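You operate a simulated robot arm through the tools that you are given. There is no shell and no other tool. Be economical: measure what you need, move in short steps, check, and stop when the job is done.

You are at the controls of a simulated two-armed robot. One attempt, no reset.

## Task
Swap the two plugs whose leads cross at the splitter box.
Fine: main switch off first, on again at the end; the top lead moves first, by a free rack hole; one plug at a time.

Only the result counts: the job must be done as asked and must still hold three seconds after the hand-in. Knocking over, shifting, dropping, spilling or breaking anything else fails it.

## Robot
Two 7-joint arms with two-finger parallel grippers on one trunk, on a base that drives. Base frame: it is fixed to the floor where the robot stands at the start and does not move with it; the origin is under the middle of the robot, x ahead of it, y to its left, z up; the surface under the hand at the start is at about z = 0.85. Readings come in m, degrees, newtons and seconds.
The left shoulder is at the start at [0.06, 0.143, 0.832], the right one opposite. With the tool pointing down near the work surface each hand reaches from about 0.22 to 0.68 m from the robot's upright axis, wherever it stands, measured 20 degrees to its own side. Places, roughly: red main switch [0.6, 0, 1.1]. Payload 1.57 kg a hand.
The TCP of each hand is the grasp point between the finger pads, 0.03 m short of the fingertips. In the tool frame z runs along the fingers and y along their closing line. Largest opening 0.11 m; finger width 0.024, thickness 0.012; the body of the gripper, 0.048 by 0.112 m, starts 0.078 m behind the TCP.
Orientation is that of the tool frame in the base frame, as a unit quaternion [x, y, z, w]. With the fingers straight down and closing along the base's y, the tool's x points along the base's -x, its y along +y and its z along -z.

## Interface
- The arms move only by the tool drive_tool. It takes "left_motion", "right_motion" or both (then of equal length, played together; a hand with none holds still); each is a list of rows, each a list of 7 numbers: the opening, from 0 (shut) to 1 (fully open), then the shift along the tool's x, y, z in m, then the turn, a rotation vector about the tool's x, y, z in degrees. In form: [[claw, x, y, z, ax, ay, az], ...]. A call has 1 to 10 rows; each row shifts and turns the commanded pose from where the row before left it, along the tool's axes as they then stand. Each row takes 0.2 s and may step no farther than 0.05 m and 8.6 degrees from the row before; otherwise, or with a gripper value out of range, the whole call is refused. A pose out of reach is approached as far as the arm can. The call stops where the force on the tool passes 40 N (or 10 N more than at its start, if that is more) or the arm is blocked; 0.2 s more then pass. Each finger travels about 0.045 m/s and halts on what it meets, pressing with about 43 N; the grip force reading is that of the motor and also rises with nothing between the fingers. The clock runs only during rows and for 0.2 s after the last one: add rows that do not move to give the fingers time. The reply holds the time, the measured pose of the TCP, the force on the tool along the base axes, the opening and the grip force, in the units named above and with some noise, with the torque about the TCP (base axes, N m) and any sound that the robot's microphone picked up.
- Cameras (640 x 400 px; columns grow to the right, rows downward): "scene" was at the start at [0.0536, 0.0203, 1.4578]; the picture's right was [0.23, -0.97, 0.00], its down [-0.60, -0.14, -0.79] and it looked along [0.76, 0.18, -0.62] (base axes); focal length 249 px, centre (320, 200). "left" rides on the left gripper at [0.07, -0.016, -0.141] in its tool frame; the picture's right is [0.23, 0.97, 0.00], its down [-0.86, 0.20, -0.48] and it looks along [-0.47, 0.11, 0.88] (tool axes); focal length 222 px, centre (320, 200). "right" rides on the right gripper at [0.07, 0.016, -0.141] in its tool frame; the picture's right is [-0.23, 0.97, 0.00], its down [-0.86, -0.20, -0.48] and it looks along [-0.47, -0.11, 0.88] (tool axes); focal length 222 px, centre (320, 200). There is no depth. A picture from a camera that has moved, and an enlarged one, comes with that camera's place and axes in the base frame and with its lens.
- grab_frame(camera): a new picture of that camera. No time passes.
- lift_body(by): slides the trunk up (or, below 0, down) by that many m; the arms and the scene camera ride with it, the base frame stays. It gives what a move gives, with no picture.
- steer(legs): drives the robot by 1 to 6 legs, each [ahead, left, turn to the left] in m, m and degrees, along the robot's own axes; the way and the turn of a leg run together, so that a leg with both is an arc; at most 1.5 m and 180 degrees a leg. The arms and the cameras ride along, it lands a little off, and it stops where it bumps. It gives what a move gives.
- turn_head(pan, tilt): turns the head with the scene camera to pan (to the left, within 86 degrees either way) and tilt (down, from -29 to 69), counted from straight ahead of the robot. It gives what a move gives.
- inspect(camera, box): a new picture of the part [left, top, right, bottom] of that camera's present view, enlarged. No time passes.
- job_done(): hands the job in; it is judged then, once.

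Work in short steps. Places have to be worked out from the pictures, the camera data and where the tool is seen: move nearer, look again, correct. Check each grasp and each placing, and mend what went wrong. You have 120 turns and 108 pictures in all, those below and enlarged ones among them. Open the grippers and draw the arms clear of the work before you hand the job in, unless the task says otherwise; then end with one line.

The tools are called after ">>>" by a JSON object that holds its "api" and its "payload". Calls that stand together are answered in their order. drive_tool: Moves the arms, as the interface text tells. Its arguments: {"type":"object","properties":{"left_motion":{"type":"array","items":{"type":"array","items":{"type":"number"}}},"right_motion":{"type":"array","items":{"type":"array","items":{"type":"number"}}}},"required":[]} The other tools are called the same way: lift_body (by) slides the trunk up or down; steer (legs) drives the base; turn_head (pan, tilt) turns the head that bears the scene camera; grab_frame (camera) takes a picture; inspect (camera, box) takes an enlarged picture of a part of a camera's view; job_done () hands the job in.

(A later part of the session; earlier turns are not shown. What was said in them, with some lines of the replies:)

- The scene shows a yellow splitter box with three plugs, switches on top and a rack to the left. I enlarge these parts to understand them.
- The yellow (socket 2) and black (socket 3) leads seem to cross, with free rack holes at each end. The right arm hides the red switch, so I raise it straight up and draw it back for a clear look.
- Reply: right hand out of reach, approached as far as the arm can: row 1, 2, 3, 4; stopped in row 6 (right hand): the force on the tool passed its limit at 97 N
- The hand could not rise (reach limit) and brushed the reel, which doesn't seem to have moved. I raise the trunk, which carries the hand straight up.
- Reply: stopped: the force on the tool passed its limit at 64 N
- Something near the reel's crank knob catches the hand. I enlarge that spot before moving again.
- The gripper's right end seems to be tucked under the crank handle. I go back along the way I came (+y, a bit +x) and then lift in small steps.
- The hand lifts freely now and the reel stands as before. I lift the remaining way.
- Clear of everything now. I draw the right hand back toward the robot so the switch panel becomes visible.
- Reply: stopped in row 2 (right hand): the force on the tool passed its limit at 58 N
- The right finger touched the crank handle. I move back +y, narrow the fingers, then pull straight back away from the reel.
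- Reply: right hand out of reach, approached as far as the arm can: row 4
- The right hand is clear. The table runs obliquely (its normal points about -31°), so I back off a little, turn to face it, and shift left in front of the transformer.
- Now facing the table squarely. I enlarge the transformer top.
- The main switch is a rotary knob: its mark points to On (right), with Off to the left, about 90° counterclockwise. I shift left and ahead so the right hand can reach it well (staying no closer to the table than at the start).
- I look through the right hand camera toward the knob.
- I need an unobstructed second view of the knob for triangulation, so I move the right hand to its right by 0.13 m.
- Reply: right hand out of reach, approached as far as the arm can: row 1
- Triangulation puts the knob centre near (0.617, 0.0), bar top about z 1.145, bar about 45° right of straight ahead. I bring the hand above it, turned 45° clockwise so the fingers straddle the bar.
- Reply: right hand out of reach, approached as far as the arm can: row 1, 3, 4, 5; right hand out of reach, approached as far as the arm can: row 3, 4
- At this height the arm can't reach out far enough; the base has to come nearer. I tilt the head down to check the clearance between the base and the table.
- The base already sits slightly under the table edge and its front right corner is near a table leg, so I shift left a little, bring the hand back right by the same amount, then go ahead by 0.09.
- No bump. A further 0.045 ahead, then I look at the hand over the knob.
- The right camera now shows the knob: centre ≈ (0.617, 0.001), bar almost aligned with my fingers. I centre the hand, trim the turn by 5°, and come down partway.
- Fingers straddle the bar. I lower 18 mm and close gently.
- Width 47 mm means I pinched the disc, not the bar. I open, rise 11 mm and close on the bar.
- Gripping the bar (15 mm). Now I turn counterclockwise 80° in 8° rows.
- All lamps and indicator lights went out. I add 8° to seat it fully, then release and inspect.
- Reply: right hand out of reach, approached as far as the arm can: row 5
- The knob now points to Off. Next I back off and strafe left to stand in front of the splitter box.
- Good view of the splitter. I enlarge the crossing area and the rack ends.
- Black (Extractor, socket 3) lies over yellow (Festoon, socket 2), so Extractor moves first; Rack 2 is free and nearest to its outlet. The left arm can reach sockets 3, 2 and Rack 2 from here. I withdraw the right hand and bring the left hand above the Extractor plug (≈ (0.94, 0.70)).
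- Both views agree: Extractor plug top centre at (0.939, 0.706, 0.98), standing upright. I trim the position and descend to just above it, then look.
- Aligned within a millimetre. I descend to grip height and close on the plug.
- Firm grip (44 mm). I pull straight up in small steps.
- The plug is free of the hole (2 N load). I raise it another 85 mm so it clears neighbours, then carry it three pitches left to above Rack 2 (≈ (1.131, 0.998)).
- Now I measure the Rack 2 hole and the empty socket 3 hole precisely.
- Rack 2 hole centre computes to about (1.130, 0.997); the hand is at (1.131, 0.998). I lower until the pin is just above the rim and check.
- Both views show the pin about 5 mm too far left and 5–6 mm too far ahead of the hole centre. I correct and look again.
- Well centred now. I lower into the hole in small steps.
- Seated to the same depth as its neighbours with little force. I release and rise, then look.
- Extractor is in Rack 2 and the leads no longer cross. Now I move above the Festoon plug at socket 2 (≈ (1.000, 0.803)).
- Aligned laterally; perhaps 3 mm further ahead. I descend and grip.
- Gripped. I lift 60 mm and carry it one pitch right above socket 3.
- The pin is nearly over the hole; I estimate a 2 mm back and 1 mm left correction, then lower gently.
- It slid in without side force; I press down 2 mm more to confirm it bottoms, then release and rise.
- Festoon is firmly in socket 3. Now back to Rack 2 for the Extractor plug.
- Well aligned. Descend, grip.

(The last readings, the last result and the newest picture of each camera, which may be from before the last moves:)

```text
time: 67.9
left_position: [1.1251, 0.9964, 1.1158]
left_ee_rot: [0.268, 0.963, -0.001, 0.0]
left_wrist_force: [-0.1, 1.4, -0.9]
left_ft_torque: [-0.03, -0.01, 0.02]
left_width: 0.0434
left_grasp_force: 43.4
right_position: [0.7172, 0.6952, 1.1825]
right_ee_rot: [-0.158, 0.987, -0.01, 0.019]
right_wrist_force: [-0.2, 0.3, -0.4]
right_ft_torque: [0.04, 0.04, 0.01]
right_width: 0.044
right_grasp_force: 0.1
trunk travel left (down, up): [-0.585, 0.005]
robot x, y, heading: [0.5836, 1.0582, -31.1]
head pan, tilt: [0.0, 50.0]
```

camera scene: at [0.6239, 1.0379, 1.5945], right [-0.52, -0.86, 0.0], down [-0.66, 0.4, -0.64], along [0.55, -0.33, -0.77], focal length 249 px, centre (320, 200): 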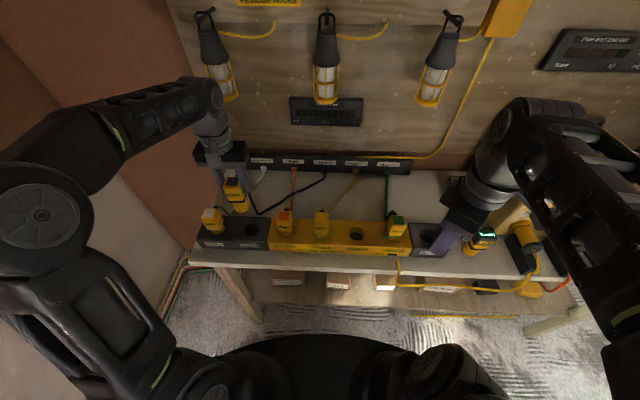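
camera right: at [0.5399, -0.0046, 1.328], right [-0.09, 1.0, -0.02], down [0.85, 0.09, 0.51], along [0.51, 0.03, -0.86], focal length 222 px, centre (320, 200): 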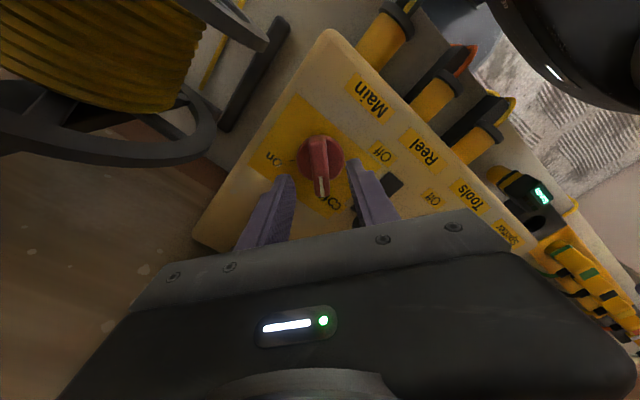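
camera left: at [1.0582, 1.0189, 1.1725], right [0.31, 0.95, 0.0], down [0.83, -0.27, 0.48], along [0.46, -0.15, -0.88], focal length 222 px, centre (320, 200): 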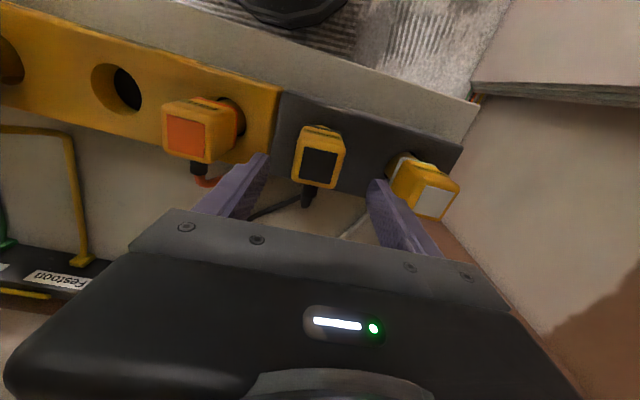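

Held and lifted clear. I carry it two pitches right over socket 2 and lower to just above the rim.

>>> {"api": "drive_tool", "payload": {"left_motion": [[0.2, 0.0015, -0.0458, 0, 0, 0, 0], [0.2, 0.0015, -0.0458, 0, 0, 0, 0], [0.2, 0.0015, -0.0458, 0, 0, 0, 0], [0.2, 0.0015, -0.0458, 0, 0, 0, 0], [0.2, 0.0015, -0.0458, 0, 0, 0, 0], [0.2, 0, 0, 0, 0, 0, 0], [0.2, 0, 0, 0.03, 0, 0, 0], [0.2, 0, 0, 0.03, 0, 0, 0], [0.2, 0, 0, 0.03, 0, 0, 0], [0.2, 0, 0, 0.009, 0, 0, 0]]}}

>>> {"api": "inspect", "payload": {"camera": "scene", "box": [280, 190, 360, 250]}}

>>> {"api": "inspect", "payload": {"camera": "left", "box": [240, 80, 400, 180]}}

```text
time: 70.1
left_position: [0.9996, 0.8043, 1.0194]
left_ee_rot: [0.268, 0.963, -0.001, 0.0]
left_wrist_force: [0.3, -1.2, -1.7]
left_ft_torque: [0.0, 0.02, -0.02]
left_width: 0.0435
left_grasp_force: 42.9
right_position: [0.7157, 0.6933, 1.1833]
right_ee_rot: [-0.158, 0.987, -0.01, 0.018]
right_wrist_force: [-0.4, -0.4, -1.3]
right_ft_torque: [0.0, 0.02, -0.01]
right_width: 0.044
right_grasp_force: 0.0
trunk travel left (down, up): [-0.585, 0.005]
robot x, y, heading: [0.5836, 1.0614, -31.2]
head pan, tilt: [0.0, 50.0]
```

```text
6.67 times, centred on (320, 220) of scene
camera zoom: at [0.6233, 1.0371, 1.5945], right [-0.52, -0.86, 0.0], down [-0.66, 0.4, -0.64], along [0.55, -0.33, -0.77], focal length 1660 px, centre (320, 67)
```

zoom: 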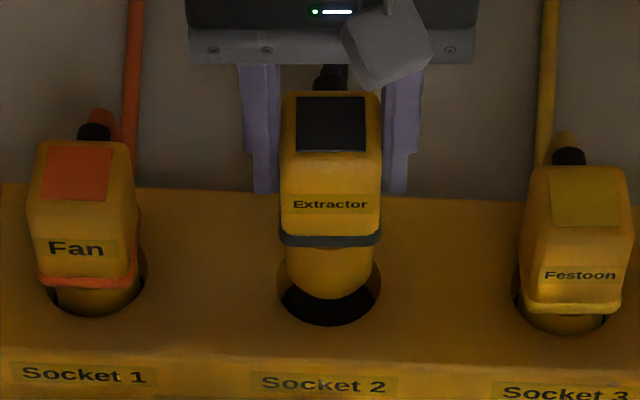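

```text
4.00 times, centred on (320, 130) of left
camera zoom: at [0.9308, 0.8261, 1.1593], right [0.31, 0.95, 0.0], down [0.83, -0.27, 0.48], along [0.46, -0.15, -0.88], focal length 888 px, centre (320, 480)
```

zoom: 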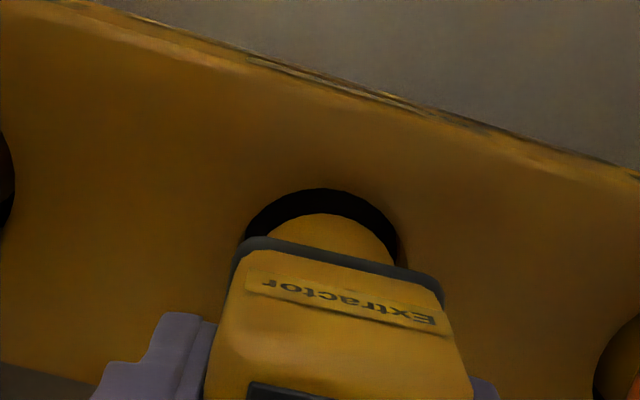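

Centred within about 1 mm. I lower it into socket 2.

>>> {"api": "drive_tool", "payload": {"left_motion": [[0.2, 0.001, -0.0003, 0.008, 0, 0, 0], [0.2, 0, 0, 0.008, 0, 0, 0], [0.2, 0, 0, 0.008, 0, 0, 0], [0.2, 0, 0, 0.008, 0, 0, 0], [0.2, 0, 0, 0.008, 0, 0, 0], [0.2, 0, 0, 0.006, 0, 0, 0], [0.2, 0, 0, 0.002, 0, 0, 0]]}}

```text
time: 71.7
left_position: [0.9997, 0.8036, 0.9715]
left_ee_rot: [0.269, 0.963, -0.002, 0.001]
left_wrist_force: [1.1, 1.4, 15.5]
left_ft_torque: [0.32, 0.0, -0.02]
left_width: 0.0436
left_grasp_force: 43.2
right_position: [0.7168, 0.6937, 1.1833]
right_ee_rot: [-0.158, 0.987, -0.011, 0.018]
right_wrist_force: [0.2, -0.1, 0.7]
right_ft_torque: [0.0, 0.01, -0.03]
right_width: 0.0443
right_grasp_force: 0.1
trunk travel left (down, up): [-0.585, 0.005]
robot x, y, heading: [0.5835, 1.0595, -30.9]
head pan, tilt: [0.0, 50.0]
```

It bottomed out (15 N upward at 0.9715). I release, rise, and swing the left hand back to its side.

>>> {"api": "drive_tool", "payload": {"left_motion": [[0.5, 0, 0, 0, 0, 0, 0], [0.75, 0, 0, 0, 0, 0, 0], [0.75, 0, 0, 0, 0, 0, 0], [0.75, 0, 0, 0, 0, 0, 0], [0.75, 0, 0, -0.03, 0, 0, 0], [0.75, 0, 0, -0.04, 0, 0, 0], [0.75, 0, 0, -0.04, 0, 0, 0]]}}

>>> {"api": "drive_tool", "payload": {"left_motion": [[0.75, 0.03, 0.03, -0.01, 0, 0, 0], [0.75, 0.03, 0.035, -0.02, 0, 0, 0], [0.75, 0.03, 0.035, -0.02, 0, 0, 0], [0.75, 0.03, 0.035, -0.02, 0, 0, 0], [0.75, 0.02, 0.04, 0, 0, 0, 0], [0.75, 0.02, 0.04, 0, 0, 0, 0], [0.75, 0, 0.04, 0, 0, 0, 0], [0.75, 0, 0.04, 0, 0, 0, 0]]}}

>>> {"api": "grab_frame", "payload": {"camera": "scene"}}

>>> {"api": "inspect", "payload": {"camera": "scene", "box": [190, 150, 450, 280]}}

```text
time: 73.3
left_position: [0.9987, 0.8037, 1.0806]
left_ee_rot: [0.269, 0.963, 0.0, 0.0]
left_wrist_force: [-0.6, -0.6, -0.7]
left_ft_torque: [0.01, 0.02, 0.02]
left_width: 0.0828
left_grasp_force: 0.0
right_position: [0.7165, 0.6942, 1.1836]
right_ee_rot: [-0.158, 0.987, -0.011, 0.019]
right_wrist_force: [1.2, 0.2, -0.2]
right_ft_torque: [-0.01, 0.0, 0.0]
right_width: 0.0438
right_grasp_force: 0.1
trunk travel left (down, up): [-0.585, 0.005]
robot x, y, heading: [0.5835, 1.0608, -31.0]
head pan, tilt: [0.0, 50.0]
```

```text
refused: row 2 steps farther than a row can; nothing moved
```

```text
44 pictures are left
camera scene: at [0.6227, 1.0373, 1.5945], right [-0.52, -0.86, 0.0], down [-0.66, 0.4, -0.64], along [0.55, -0.33, -0.77], focal length 249 px, centre (320, 200)
```

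scene: 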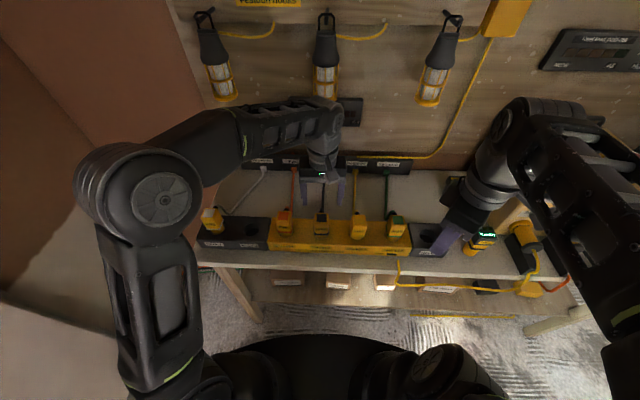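

```text
2.46 times, centred on (320, 215) of scene
camera zoom: at [0.6227, 1.0373, 1.5945], right [-0.52, -0.86, 0.0], down [-0.66, 0.4, -0.64], along [0.55, -0.33, -0.77], focal length 613 px, centre (320, 163)
```

zoom: 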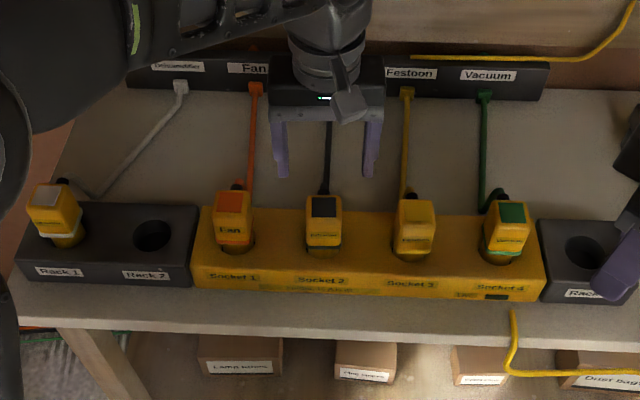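

The swap is complete: black in socket 2, yellow in socket 3, no crossing. I fold the left hand back with smaller steps.

>>> {"api": "drive_tool", "payload": {"left_motion": [[0.75, 0.025, 0.03, -0.02, 0, 0, 0], [0.75, 0.025, 0.035, -0.02, 0, 0, 0], [0.75, 0.025, 0.035, -0.02, 0, 0, 0], [0.75, 0.025, 0.035, -0.01, 0, 0, 0], [0.75, 0.02, 0.04, 0, 0, 0, 0], [0.75, 0.02, 0.04, 0, 0, 0, 0], [0.75, 0, 0.04, 0, 0, 0, 0], [0.75, 0, 0.04, 0, 0, 0, 0]]}}

>>> {"api": "steer", "payload": {"legs": [[0, -0.78, 0]]}}

>>> {"api": "turn_head", "payload": {"pan": -8, "tilt": 50}}

>>> {"api": "grab_frame", "payload": {"camera": "scene"}}

```text
time: 75.1
left_position: [1.0333, 1.1288, 1.149]
left_ee_rot: [0.268, 0.963, 0.0, 0.001]
left_wrist_force: [0.1, -0.6, 0.0]
left_ft_torque: [-0.03, -0.02, 0.01]
left_width: 0.0828
left_grasp_force: 0.1
right_position: [0.717, 0.6949, 1.1828]
right_ee_rot: [-0.158, 0.987, -0.011, 0.019]
right_wrist_force: [0.1, 0.1, 0.2]
right_ft_torque: [-0.05, 0.01, 0.0]
right_width: 0.044
right_grasp_force: 0.0
trunk travel left (down, up): [-0.585, 0.005]
robot x, y, heading: [0.5836, 1.0622, -31.1]
head pan, tilt: [0.0, 50.0]
```

```text
time: 79.3
left_position: [0.6351, 0.4708, 1.149]
left_ee_rot: [0.266, 0.964, 0.0, 0.0]
left_wrist_force: [0.2, -0.3, 0.4]
left_ft_torque: [0.01, -0.03, -0.03]
left_width: 0.0825
left_grasp_force: 0.0
right_position: [0.3204, 0.0337, 1.1832]
right_ee_rot: [-0.16, 0.987, -0.011, 0.019]
right_wrist_force: [0.5, -0.1, -0.3]
right_ft_torque: [0.02, -0.04, 0.01]
right_width: 0.0442
right_grasp_force: 0.1
trunk travel left (down, up): [-0.585, 0.005]
robot x, y, heading: [0.1866, 0.4001, -30.9]
head pan, tilt: [0.0, 50.0]
```

```text
time: 80.0
left_position: [0.6346, 0.4686, 1.1497]
left_ee_rot: [0.267, 0.964, 0.0, 0.0]
left_wrist_force: [0.3, 0.0, -0.4]
left_ft_torque: [0.02, 0.0, 0.01]
left_width: 0.0825
left_grasp_force: 0.1
right_position: [0.3202, 0.035, 1.1835]
right_ee_rot: [-0.159, 0.987, -0.01, 0.019]
right_wrist_force: [-0.8, 0.2, 0.1]
right_ft_torque: [0.0, 0.0, -0.01]
right_width: 0.0437
right_grasp_force: 0.0
trunk travel left (down, up): [-0.585, 0.005]
robot x, y, heading: [0.1876, 0.4016, -31.2]
head pan, tilt: [-8.0, 50.0]
```

```text
42 pictures are left
camera scene: at [0.2202, 0.3687, 1.5945], right [-0.63, -0.78, 0.0], down [-0.6, 0.48, -0.64], along [0.5, -0.4, -0.77], focal length 249 px, centre (320, 200)
```

scene: 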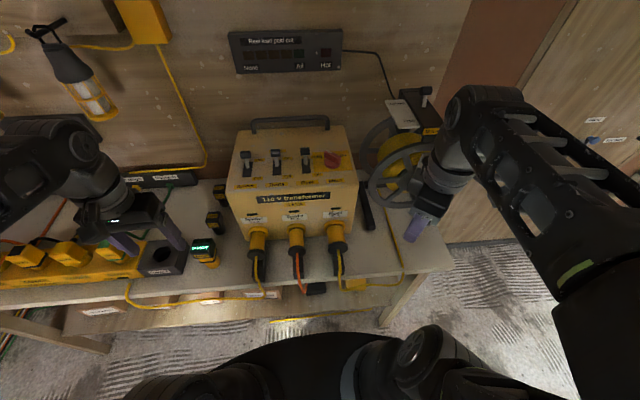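

I shift 0.06 left and 0.13 ahead to the earlier working spot at the transformer.

>>> {"api": "steer", "payload": {"legs": [[0, 0.06, 0], [0.13, 0, 0]]}}

>>> {"api": "inspect", "payload": {"camera": "scene", "box": [260, 110, 460, 235]}}

```text
time: 81.8
left_position: [0.779, 0.4531, 1.15]
left_ee_rot: [0.267, 0.964, 0.001, -0.001]
left_wrist_force: [0.0, -0.6, -0.8]
left_ft_torque: [-0.01, 0.03, 0.01]
left_width: 0.0822
left_grasp_force: 0.2
right_position: [0.4628, 0.0168, 1.1828]
right_ee_rot: [-0.159, 0.987, -0.011, 0.017]
right_wrist_force: [-0.3, 0.3, 1.3]
right_ft_torque: [0.03, 0.06, 0.02]
right_width: 0.0443
right_grasp_force: 0.0
trunk travel left (down, up): [-0.585, 0.005]
robot x, y, heading: [0.33, 0.3817, -30.6]
head pan, tilt: [-8.0, 50.0]
```

```text
3.20 times, centred on (360, 172) of scene
camera zoom: at [0.3639, 0.3515, 1.5944], right [-0.63, -0.78, 0.0], down [-0.6, 0.48, -0.64], along [0.5, -0.4, -0.77], focal length 797 px, centre (192, 288)
```

zoom: 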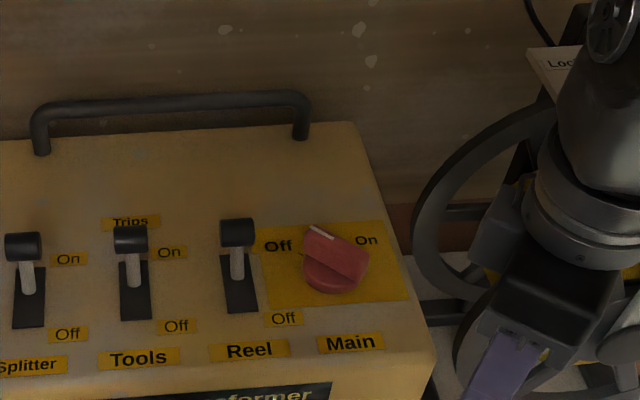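

The mark points to Off and the hand still has the matching angle. I bring it over the knob again.

>>> {"api": "drive_tool", "payload": {"right_motion": [[0.45, -0.0355, -0.0162, -0.002, 0, 0, 0], [0.45, -0.0355, -0.0162, -0.002, 0, 0, 0], [0.45, -0.0355, -0.0162, -0.002, 0, 0, 0], [0.45, -0.0355, -0.0162, -0.001, 0, 0, 0], [0.45, 0, 0, 0, 0, 0, 0]]}}

>>> {"api": "grab_frame", "payload": {"camera": "right"}}

```text
time: 83.0
left_position: [0.7768, 0.4501, 1.1485]
left_ee_rot: [0.268, 0.963, 0.002, 0.0]
left_wrist_force: [0.4, -0.9, 0.8]
left_ft_torque: [0.07, 0.0, 0.03]
left_width: 0.0824
left_grasp_force: 0.0
right_position: [0.6167, -0.0045, 1.1943]
right_ee_rot: [-0.159, 0.987, -0.009, 0.02]
right_wrist_force: [-0.5, -0.9, -0.4]
right_ft_torque: [0.06, -0.02, -0.04]
right_width: 0.0496
right_grasp_force: 0.1
trunk travel left (down, up): [-0.585, 0.005]
robot x, y, heading: [0.3246, 0.3847, -31.0]
head pan, tilt: [-8.0, 50.0]
```

```text
40 pictures are left
camera right: at [0.5396, -0.008, 1.332], right [-0.09, 1.0, -0.02], down [0.85, 0.08, 0.51], along [0.51, 0.03, -0.86], focal length 222 px, centre (320, 200)
```

right: 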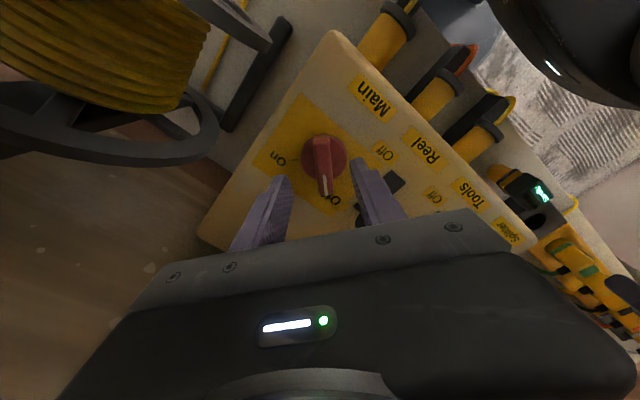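

A 4 mm trim leftward centres it. Then down 34 mm and close on the bar.

>>> {"api": "drive_tool", "payload": {"right_motion": [[0.4, -0.0026, 0.0039, 0.01, 0, 0, 0], [0.4, 0, 0, 0.012, 0, 0, 0], [0.4, 0, 0, 0.012, 0, 0, 0], [0.2, 0, 0, 0, 0, 0, 0], [0.05, 0, 0, 0, 0, 0, 0], [0.05, 0, 0, 0, 0, 0, 0], [0.05, 0, 0, 0, 0, 0, 0], [0.05, 0, 0, 0, 0, 0, 0]]}}

```text
time: 84.8
left_position: [0.7787, 0.4514, 1.149]
left_ee_rot: [0.267, 0.964, 0.002, 0.0]
left_wrist_force: [0.1, -0.6, -0.1]
left_ft_torque: [0.0, -0.01, -0.02]
left_width: 0.0822
left_grasp_force: 0.1
right_position: [0.6209, 0.0023, 1.1616]
right_ee_rot: [-0.159, 0.987, -0.012, 0.018]
right_wrist_force: [6.5, -18.6, 8.3]
right_ft_torque: [-0.32, -0.27, -0.22]
right_width: 0.0225
right_grasp_force: 9.9
trunk travel left (down, up): [-0.585, 0.005]
robot x, y, heading: [0.3282, 0.3868, -31.1]
head pan, tilt: [-8.0, 50.0]
```

The force is one-sided (−18 N in y), so the hand is slightly too far left. I reopen, shift ~3 mm, and close again.

>>> {"api": "drive_tool", "payload": {"right_motion": [[0.4, 0, 0, 0, 0, 0, 0], [0.4, 0.002, -0.0035, 0, 0, 0, 0], [0.4, 0, 0, 0, 0, 0, 0]]}}

>>> {"api": "grab_frame", "payload": {"camera": "right"}}

>>> {"api": "inspect", "payload": {"camera": "scene", "box": [290, 120, 410, 210]}}

```text
time: 85.6
left_position: [0.7781, 0.4533, 1.1492]
left_ee_rot: [0.267, 0.964, 0.0, 0.001]
left_wrist_force: [0.1, -0.6, 0.4]
left_ft_torque: [-0.01, -0.02, -0.04]
left_width: 0.0824
left_grasp_force: 0.0
right_position: [0.6194, 0.0021, 1.1612]
right_ee_rot: [-0.159, 0.987, -0.01, 0.018]
right_wrist_force: [-0.7, 0.7, -0.5]
right_ft_torque: [0.02, -0.05, 0.0]
right_width: 0.044
right_grasp_force: 0.1
trunk travel left (down, up): [-0.585, 0.005]
robot x, y, heading: [0.3313, 0.3851, -31.1]
head pan, tilt: [-8.0, 50.0]
```

```text
39 pictures are left
camera right: at [0.5416, -0.0026, 1.299], right [-0.09, 1.0, -0.02], down [0.86, 0.09, 0.51], along [0.51, 0.03, -0.86], focal length 222 px, centre (320, 200)
```

right: 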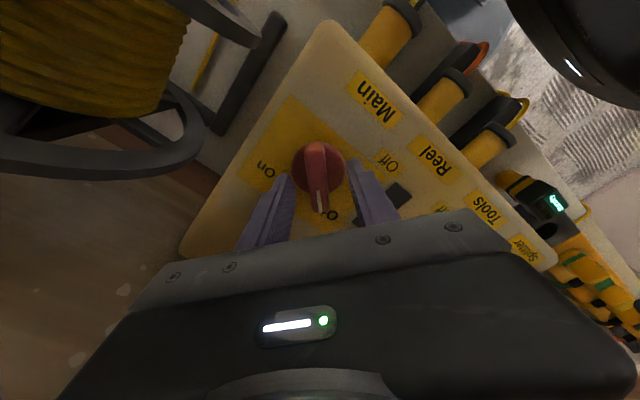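

```text
4.44 times, centred on (350, 165) of scene
camera zoom: at [0.3621, 0.3525, 1.5945], right [-0.63, -0.78, 0.0], down [-0.6, 0.48, -0.64], along [0.5, -0.4, -0.77], focal length 1106 px, centre (187, 356)
```

zoom: 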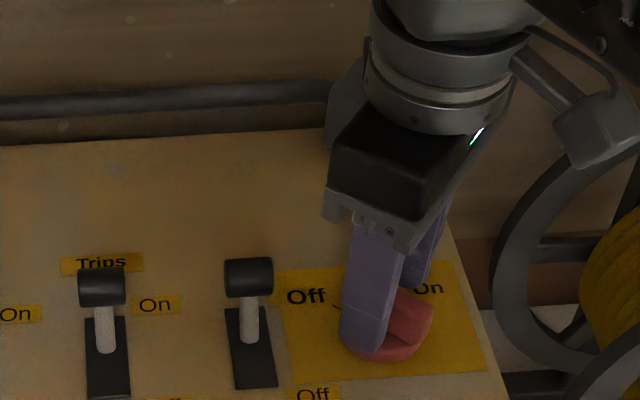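

Looks centred; closing again.

>>> {"api": "drive_tool", "payload": {"right_motion": [[0.2, 0, -0.001, 0, 0, 0, 0], [0.05, 0, 0, 0, 0, 0, 0], [0.05, 0, 0, 0, 0, 0, 0], [0.05, 0, 0, 0, 0, 0, 0], [0.05, 0, 0, 0, 0, 0, 0]]}}

```text
time: 86.8
left_position: [0.7771, 0.4532, 1.1493]
left_ee_rot: [0.267, 0.964, -0.001, -0.001]
left_wrist_force: [0.2, 1.2, -0.1]
left_ft_torque: [0.01, 0.01, -0.01]
left_width: 0.0827
left_grasp_force: 0.1
right_position: [0.6202, -0.0003, 1.1618]
right_ee_rot: [-0.159, 0.987, -0.01, 0.019]
right_wrist_force: [1.8, -0.7, 2.8]
right_ft_torque: [0.5, 0.22, -0.67]
right_width: 0.0177
right_grasp_force: 32.3
trunk travel left (down, up): [-0.585, 0.005]
robot x, y, heading: [0.3296, 0.3824, -31.1]
head pan, tilt: [-8.0, 50.0]
```

Proper grip now. I turn clockwise 80°, then the rest.

>>> {"api": "drive_tool", "payload": {"right_motion": [[0.05, 0, 0, 0, 0, 0, 8], [0.05, 0, 0, 0, 0, 0, 8], [0.05, 0, 0, 0, 0, 0, 8], [0.05, 0, 0, 0, 0, 0, 8], [0.05, 0, 0, 0, 0, 0, 8], [0.05, 0, 0, 0, 0, 0, 8], [0.05, 0, 0, 0, 0, 0, 8], [0.05, 0, 0, 0, 0, 0, 8], [0.05, 0, 0, 0, 0, 0, 8], [0.05, 0, 0, 0, 0, 0, 8]]}}

>>> {"api": "grab_frame", "payload": {"camera": "scene"}}

```text
time: 89.0
left_position: [0.7771, 0.4532, 1.1492]
left_ee_rot: [0.268, 0.964, 0.001, 0.001]
left_wrist_force: [0.3, -0.1, -0.2]
left_ft_torque: [-0.03, -0.01, 0.01]
left_width: 0.0828
left_grasp_force: 0.1
right_position: [0.6184, -0.0007, 1.1624]
right_ee_rot: [0.513, 0.858, 0.003, 0.022]
right_wrist_force: [-2.7, -2.9, -5.9]
right_ft_torque: [-1.15, 0.13, 0.0]
right_width: 0.0153
right_grasp_force: 31.5
trunk travel left (down, up): [-0.585, 0.005]
robot x, y, heading: [0.3275, 0.3863, -31.2]
head pan, tilt: [-8.0, 50.0]
```

```text
37 pictures are left
camera scene: at [0.362, 0.3518, 1.5945], right [-0.63, -0.78, 0.0], down [-0.6, 0.48, -0.64], along [0.5, -0.4, -0.77], focal length 249 px, centre (320, 200)
```

scene: 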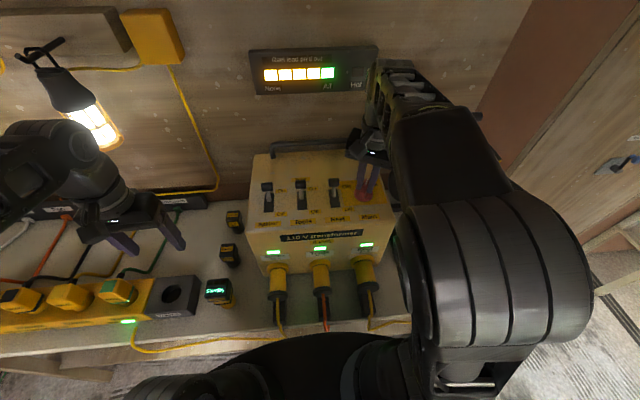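

Power is back: all lamps and indicators glow. I turn a further 9° to seat the knob at On, then release and rise.

>>> {"api": "drive_tool", "payload": {"right_motion": [[0.05, 0, 0, 0, 0, 0, 5], [0.05, 0, 0, 0, 0, 0, 4], [0.05, 0, 0, 0, 0, 0, 0]]}}

>>> {"api": "drive_tool", "payload": {"right_motion": [[0.3, 0, 0, 0, 0, 0, 0], [0.5, 0, 0, 0, 0, 0, 0], [0.5, 0, 0, 0, 0, 0, 0], [0.5, 0, 0, -0.02, 0, 0, 0], [0.5, 0, 0, -0.012, 0, 0, 0]]}}

>>> {"api": "grab_frame", "payload": {"camera": "right"}}

```text
time: 89.8
left_position: [0.7765, 0.4528, 1.1495]
left_ee_rot: [0.267, 0.964, 0.001, 0.0]
left_wrist_force: [0.0, 0.6, -0.2]
left_ft_torque: [-0.01, 0.0, -0.02]
left_width: 0.0828
left_grasp_force: 0.0
right_position: [0.6201, 0.0003, 1.162]
right_ee_rot: [0.579, 0.815, 0.006, 0.02]
right_wrist_force: [-1.3, -4.4, 0.3]
right_ft_torque: [-0.97, 0.22, -0.03]
right_width: 0.0155
right_grasp_force: 31.0
trunk travel left (down, up): [-0.585, 0.005]
robot x, y, heading: [0.3292, 0.3867, -31.1]
head pan, tilt: [-8.0, 50.0]
```

```text
time: 91.0
left_position: [0.7773, 0.4535, 1.1491]
left_ee_rot: [0.267, 0.964, 0.0, 0.0]
left_wrist_force: [-0.3, 0.1, -0.4]
left_ft_torque: [-0.01, 0.0, 0.0]
left_width: 0.0821
left_grasp_force: 0.2
right_position: [0.617, -0.001, 1.1939]
right_ee_rot: [0.578, 0.816, 0.005, 0.021]
right_wrist_force: [0.1, -0.2, 0.6]
right_ft_torque: [0.02, -0.03, -0.02]
right_width: 0.0551
right_grasp_force: 0.0
trunk travel left (down, up): [-0.585, 0.005]
robot x, y, heading: [0.3261, 0.3844, -31.1]
head pan, tilt: [-8.0, 50.0]
```

```text
36 pictures are left
camera right: at [0.6031, 0.0734, 1.3331], right [0.99, 0.11, 0.04], down [0.07, -0.87, 0.5], along [0.09, -0.49, -0.87], focal length 222 px, centre (320, 200)
```

right: 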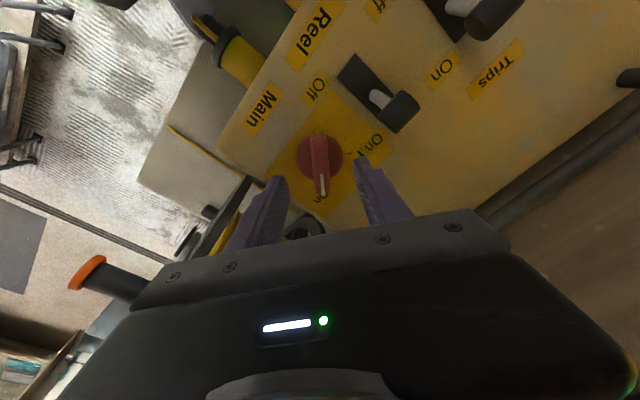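

The mark points to On as at the start. I back the robot off so both hands are clear, and look over the scene.

>>> {"api": "steer", "payload": {"legs": [[-0.25, 0.1, 0], [-0.15, 0.15, 0]]}}

>>> {"api": "turn_head", "payload": {"pan": 0, "tilt": 35}}

>>> {"api": "grab_frame", "payload": {"camera": "scene"}}

```text
time: 94.2
left_position: [0.5651, 0.8753, 1.1479]
left_ee_rot: [0.267, 0.964, 0.0, 0.001]
left_wrist_force: [-0.1, 0.9, -0.3]
left_ft_torque: [0.01, 0.0, -0.02]
left_width: 0.0825
left_grasp_force: 0.0
right_position: [0.4051, 0.422, 1.1946]
right_ee_rot: [0.58, 0.814, 0.005, 0.021]
right_wrist_force: [0.0, -0.2, 0.7]
right_ft_torque: [-0.04, -0.01, -0.02]
right_width: 0.0548
right_grasp_force: 0.0
trunk travel left (down, up): [-0.585, 0.005]
robot x, y, heading: [0.1164, 0.8117, -31.2]
head pan, tilt: [-8.0, 50.0]
```

```text
time: 94.9
left_position: [0.5645, 0.8741, 1.1491]
left_ee_rot: [0.268, 0.963, 0.0, 0.0]
left_wrist_force: [-0.3, 0.2, 0.5]
left_ft_torque: [-0.01, -0.01, -0.02]
left_width: 0.0824
left_grasp_force: 0.0
right_position: [0.4034, 0.4222, 1.1938]
right_ee_rot: [0.579, 0.815, 0.005, 0.02]
right_wrist_force: [0.7, 0.7, -0.3]
right_ft_torque: [0.02, 0.03, -0.04]
right_width: 0.0551
right_grasp_force: 0.1
trunk travel left (down, up): [-0.585, 0.005]
robot x, y, heading: [0.1162, 0.8078, -31.4]
head pan, tilt: [0.0, 35.0]
```

```text
35 pictures are left
camera scene: at [0.1653, 0.7771, 1.6161], right [-0.52, -0.86, 0.0], down [-0.49, 0.3, -0.82], along [0.7, -0.42, -0.57], focal length 249 px, centre (320, 200)
```

scene: 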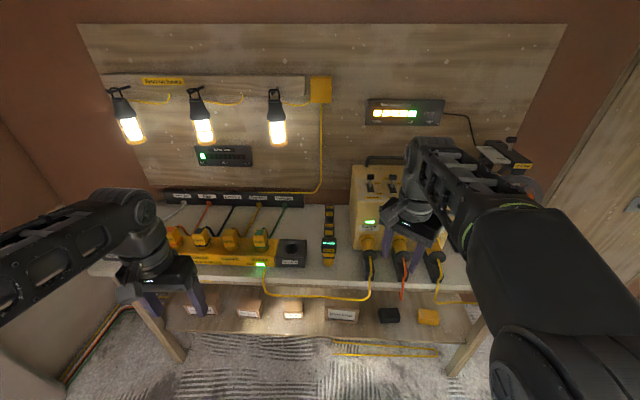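

Everything is lit again. A last zoom on the splitter and on the right-hand side.

>>> {"api": "inspect", "payload": {"camera": "scene", "box": [150, 180, 350, 280]}}

>>> {"api": "inspect", "payload": {"camera": "scene", "box": [340, 90, 560, 290]}}

```text
3.20 times, centred on (250, 230) of scene
camera zoom: at [0.1653, 0.7771, 1.6161], right [-0.52, -0.86, 0.0], down [-0.49, 0.3, -0.82], along [0.7, -0.42, -0.57], focal length 797 px, centre (544, 104)
```

zoom: 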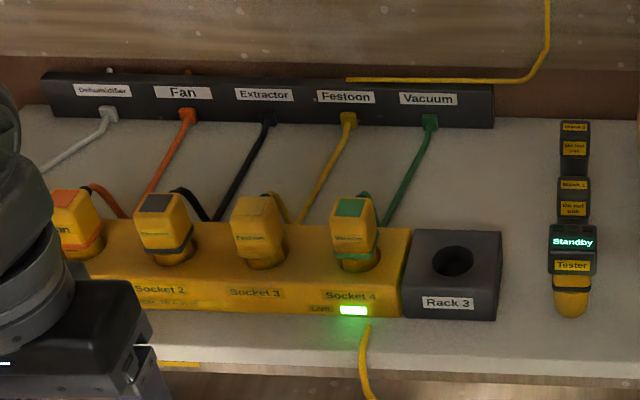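

```text
2.00 times, centred on (450, 190) of scene
camera zoom: at [0.1653, 0.7771, 1.6161], right [-0.52, -0.86, 0.0], down [-0.49, 0.3, -0.82], along [0.7, -0.42, -0.57], focal length 498 px, centre (60, 220)
```

zoom: 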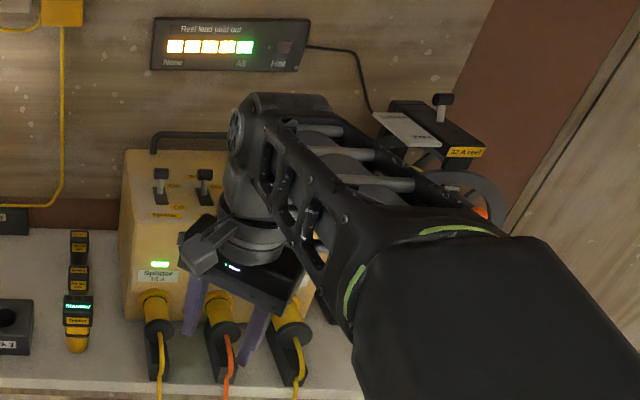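

All is as asked; the reel gauge reads as at the start. I open both grippers fully and hand in.

>>> {"api": "drive_tool", "payload": {"left_motion": [[1, 0, 0, 0, 0, 0, 0], [1, 0, 0, 0, 0, 0, 0], [1, 0, 0, 0, 0, 0, 0], [1, 0, 0, 0, 0, 0, 0]], "right_motion": [[1, 0, 0, 0, 0, 0, 0], [1, 0, 0, 0, 0, 0, 0], [1, 0, 0, 0, 0, 0, 0], [1, 0, 0, 0, 0, 0, 0]]}}

>>> {"api": "job_done", "payload": {}}

```text
time: 95.9
left_position: [0.566, 0.8738, 1.1491]
left_ee_rot: [0.268, 0.963, 0.0, 0.0]
left_wrist_force: [-0.6, -0.7, -0.3]
left_ft_torque: [0.02, -0.01, 0.01]
left_width: 0.1101
left_grasp_force: 0.1
right_position: [0.4044, 0.4229, 1.1933]
right_ee_rot: [0.58, 0.815, 0.005, 0.02]
right_wrist_force: [-0.2, -0.3, -0.3]
right_ft_torque: [0.0, -0.02, -0.02]
right_width: 0.1101
right_grasp_force: 0.0
trunk travel left (down, up): [-0.585, 0.005]
robot x, y, heading: [0.1163, 0.8074, -31.0]
head pan, tilt: [0.0, 35.0]
```

```text
The job is handed in.
```

The Extractor plug is now in socket 2 and the Festoon plug in socket 3, so their leads no longer cross, and the main switch is back on; early on the right hand bumped the reel and its crank three times (up to 97 N), but the reel looked unmoved and its gauge reads as at the start.
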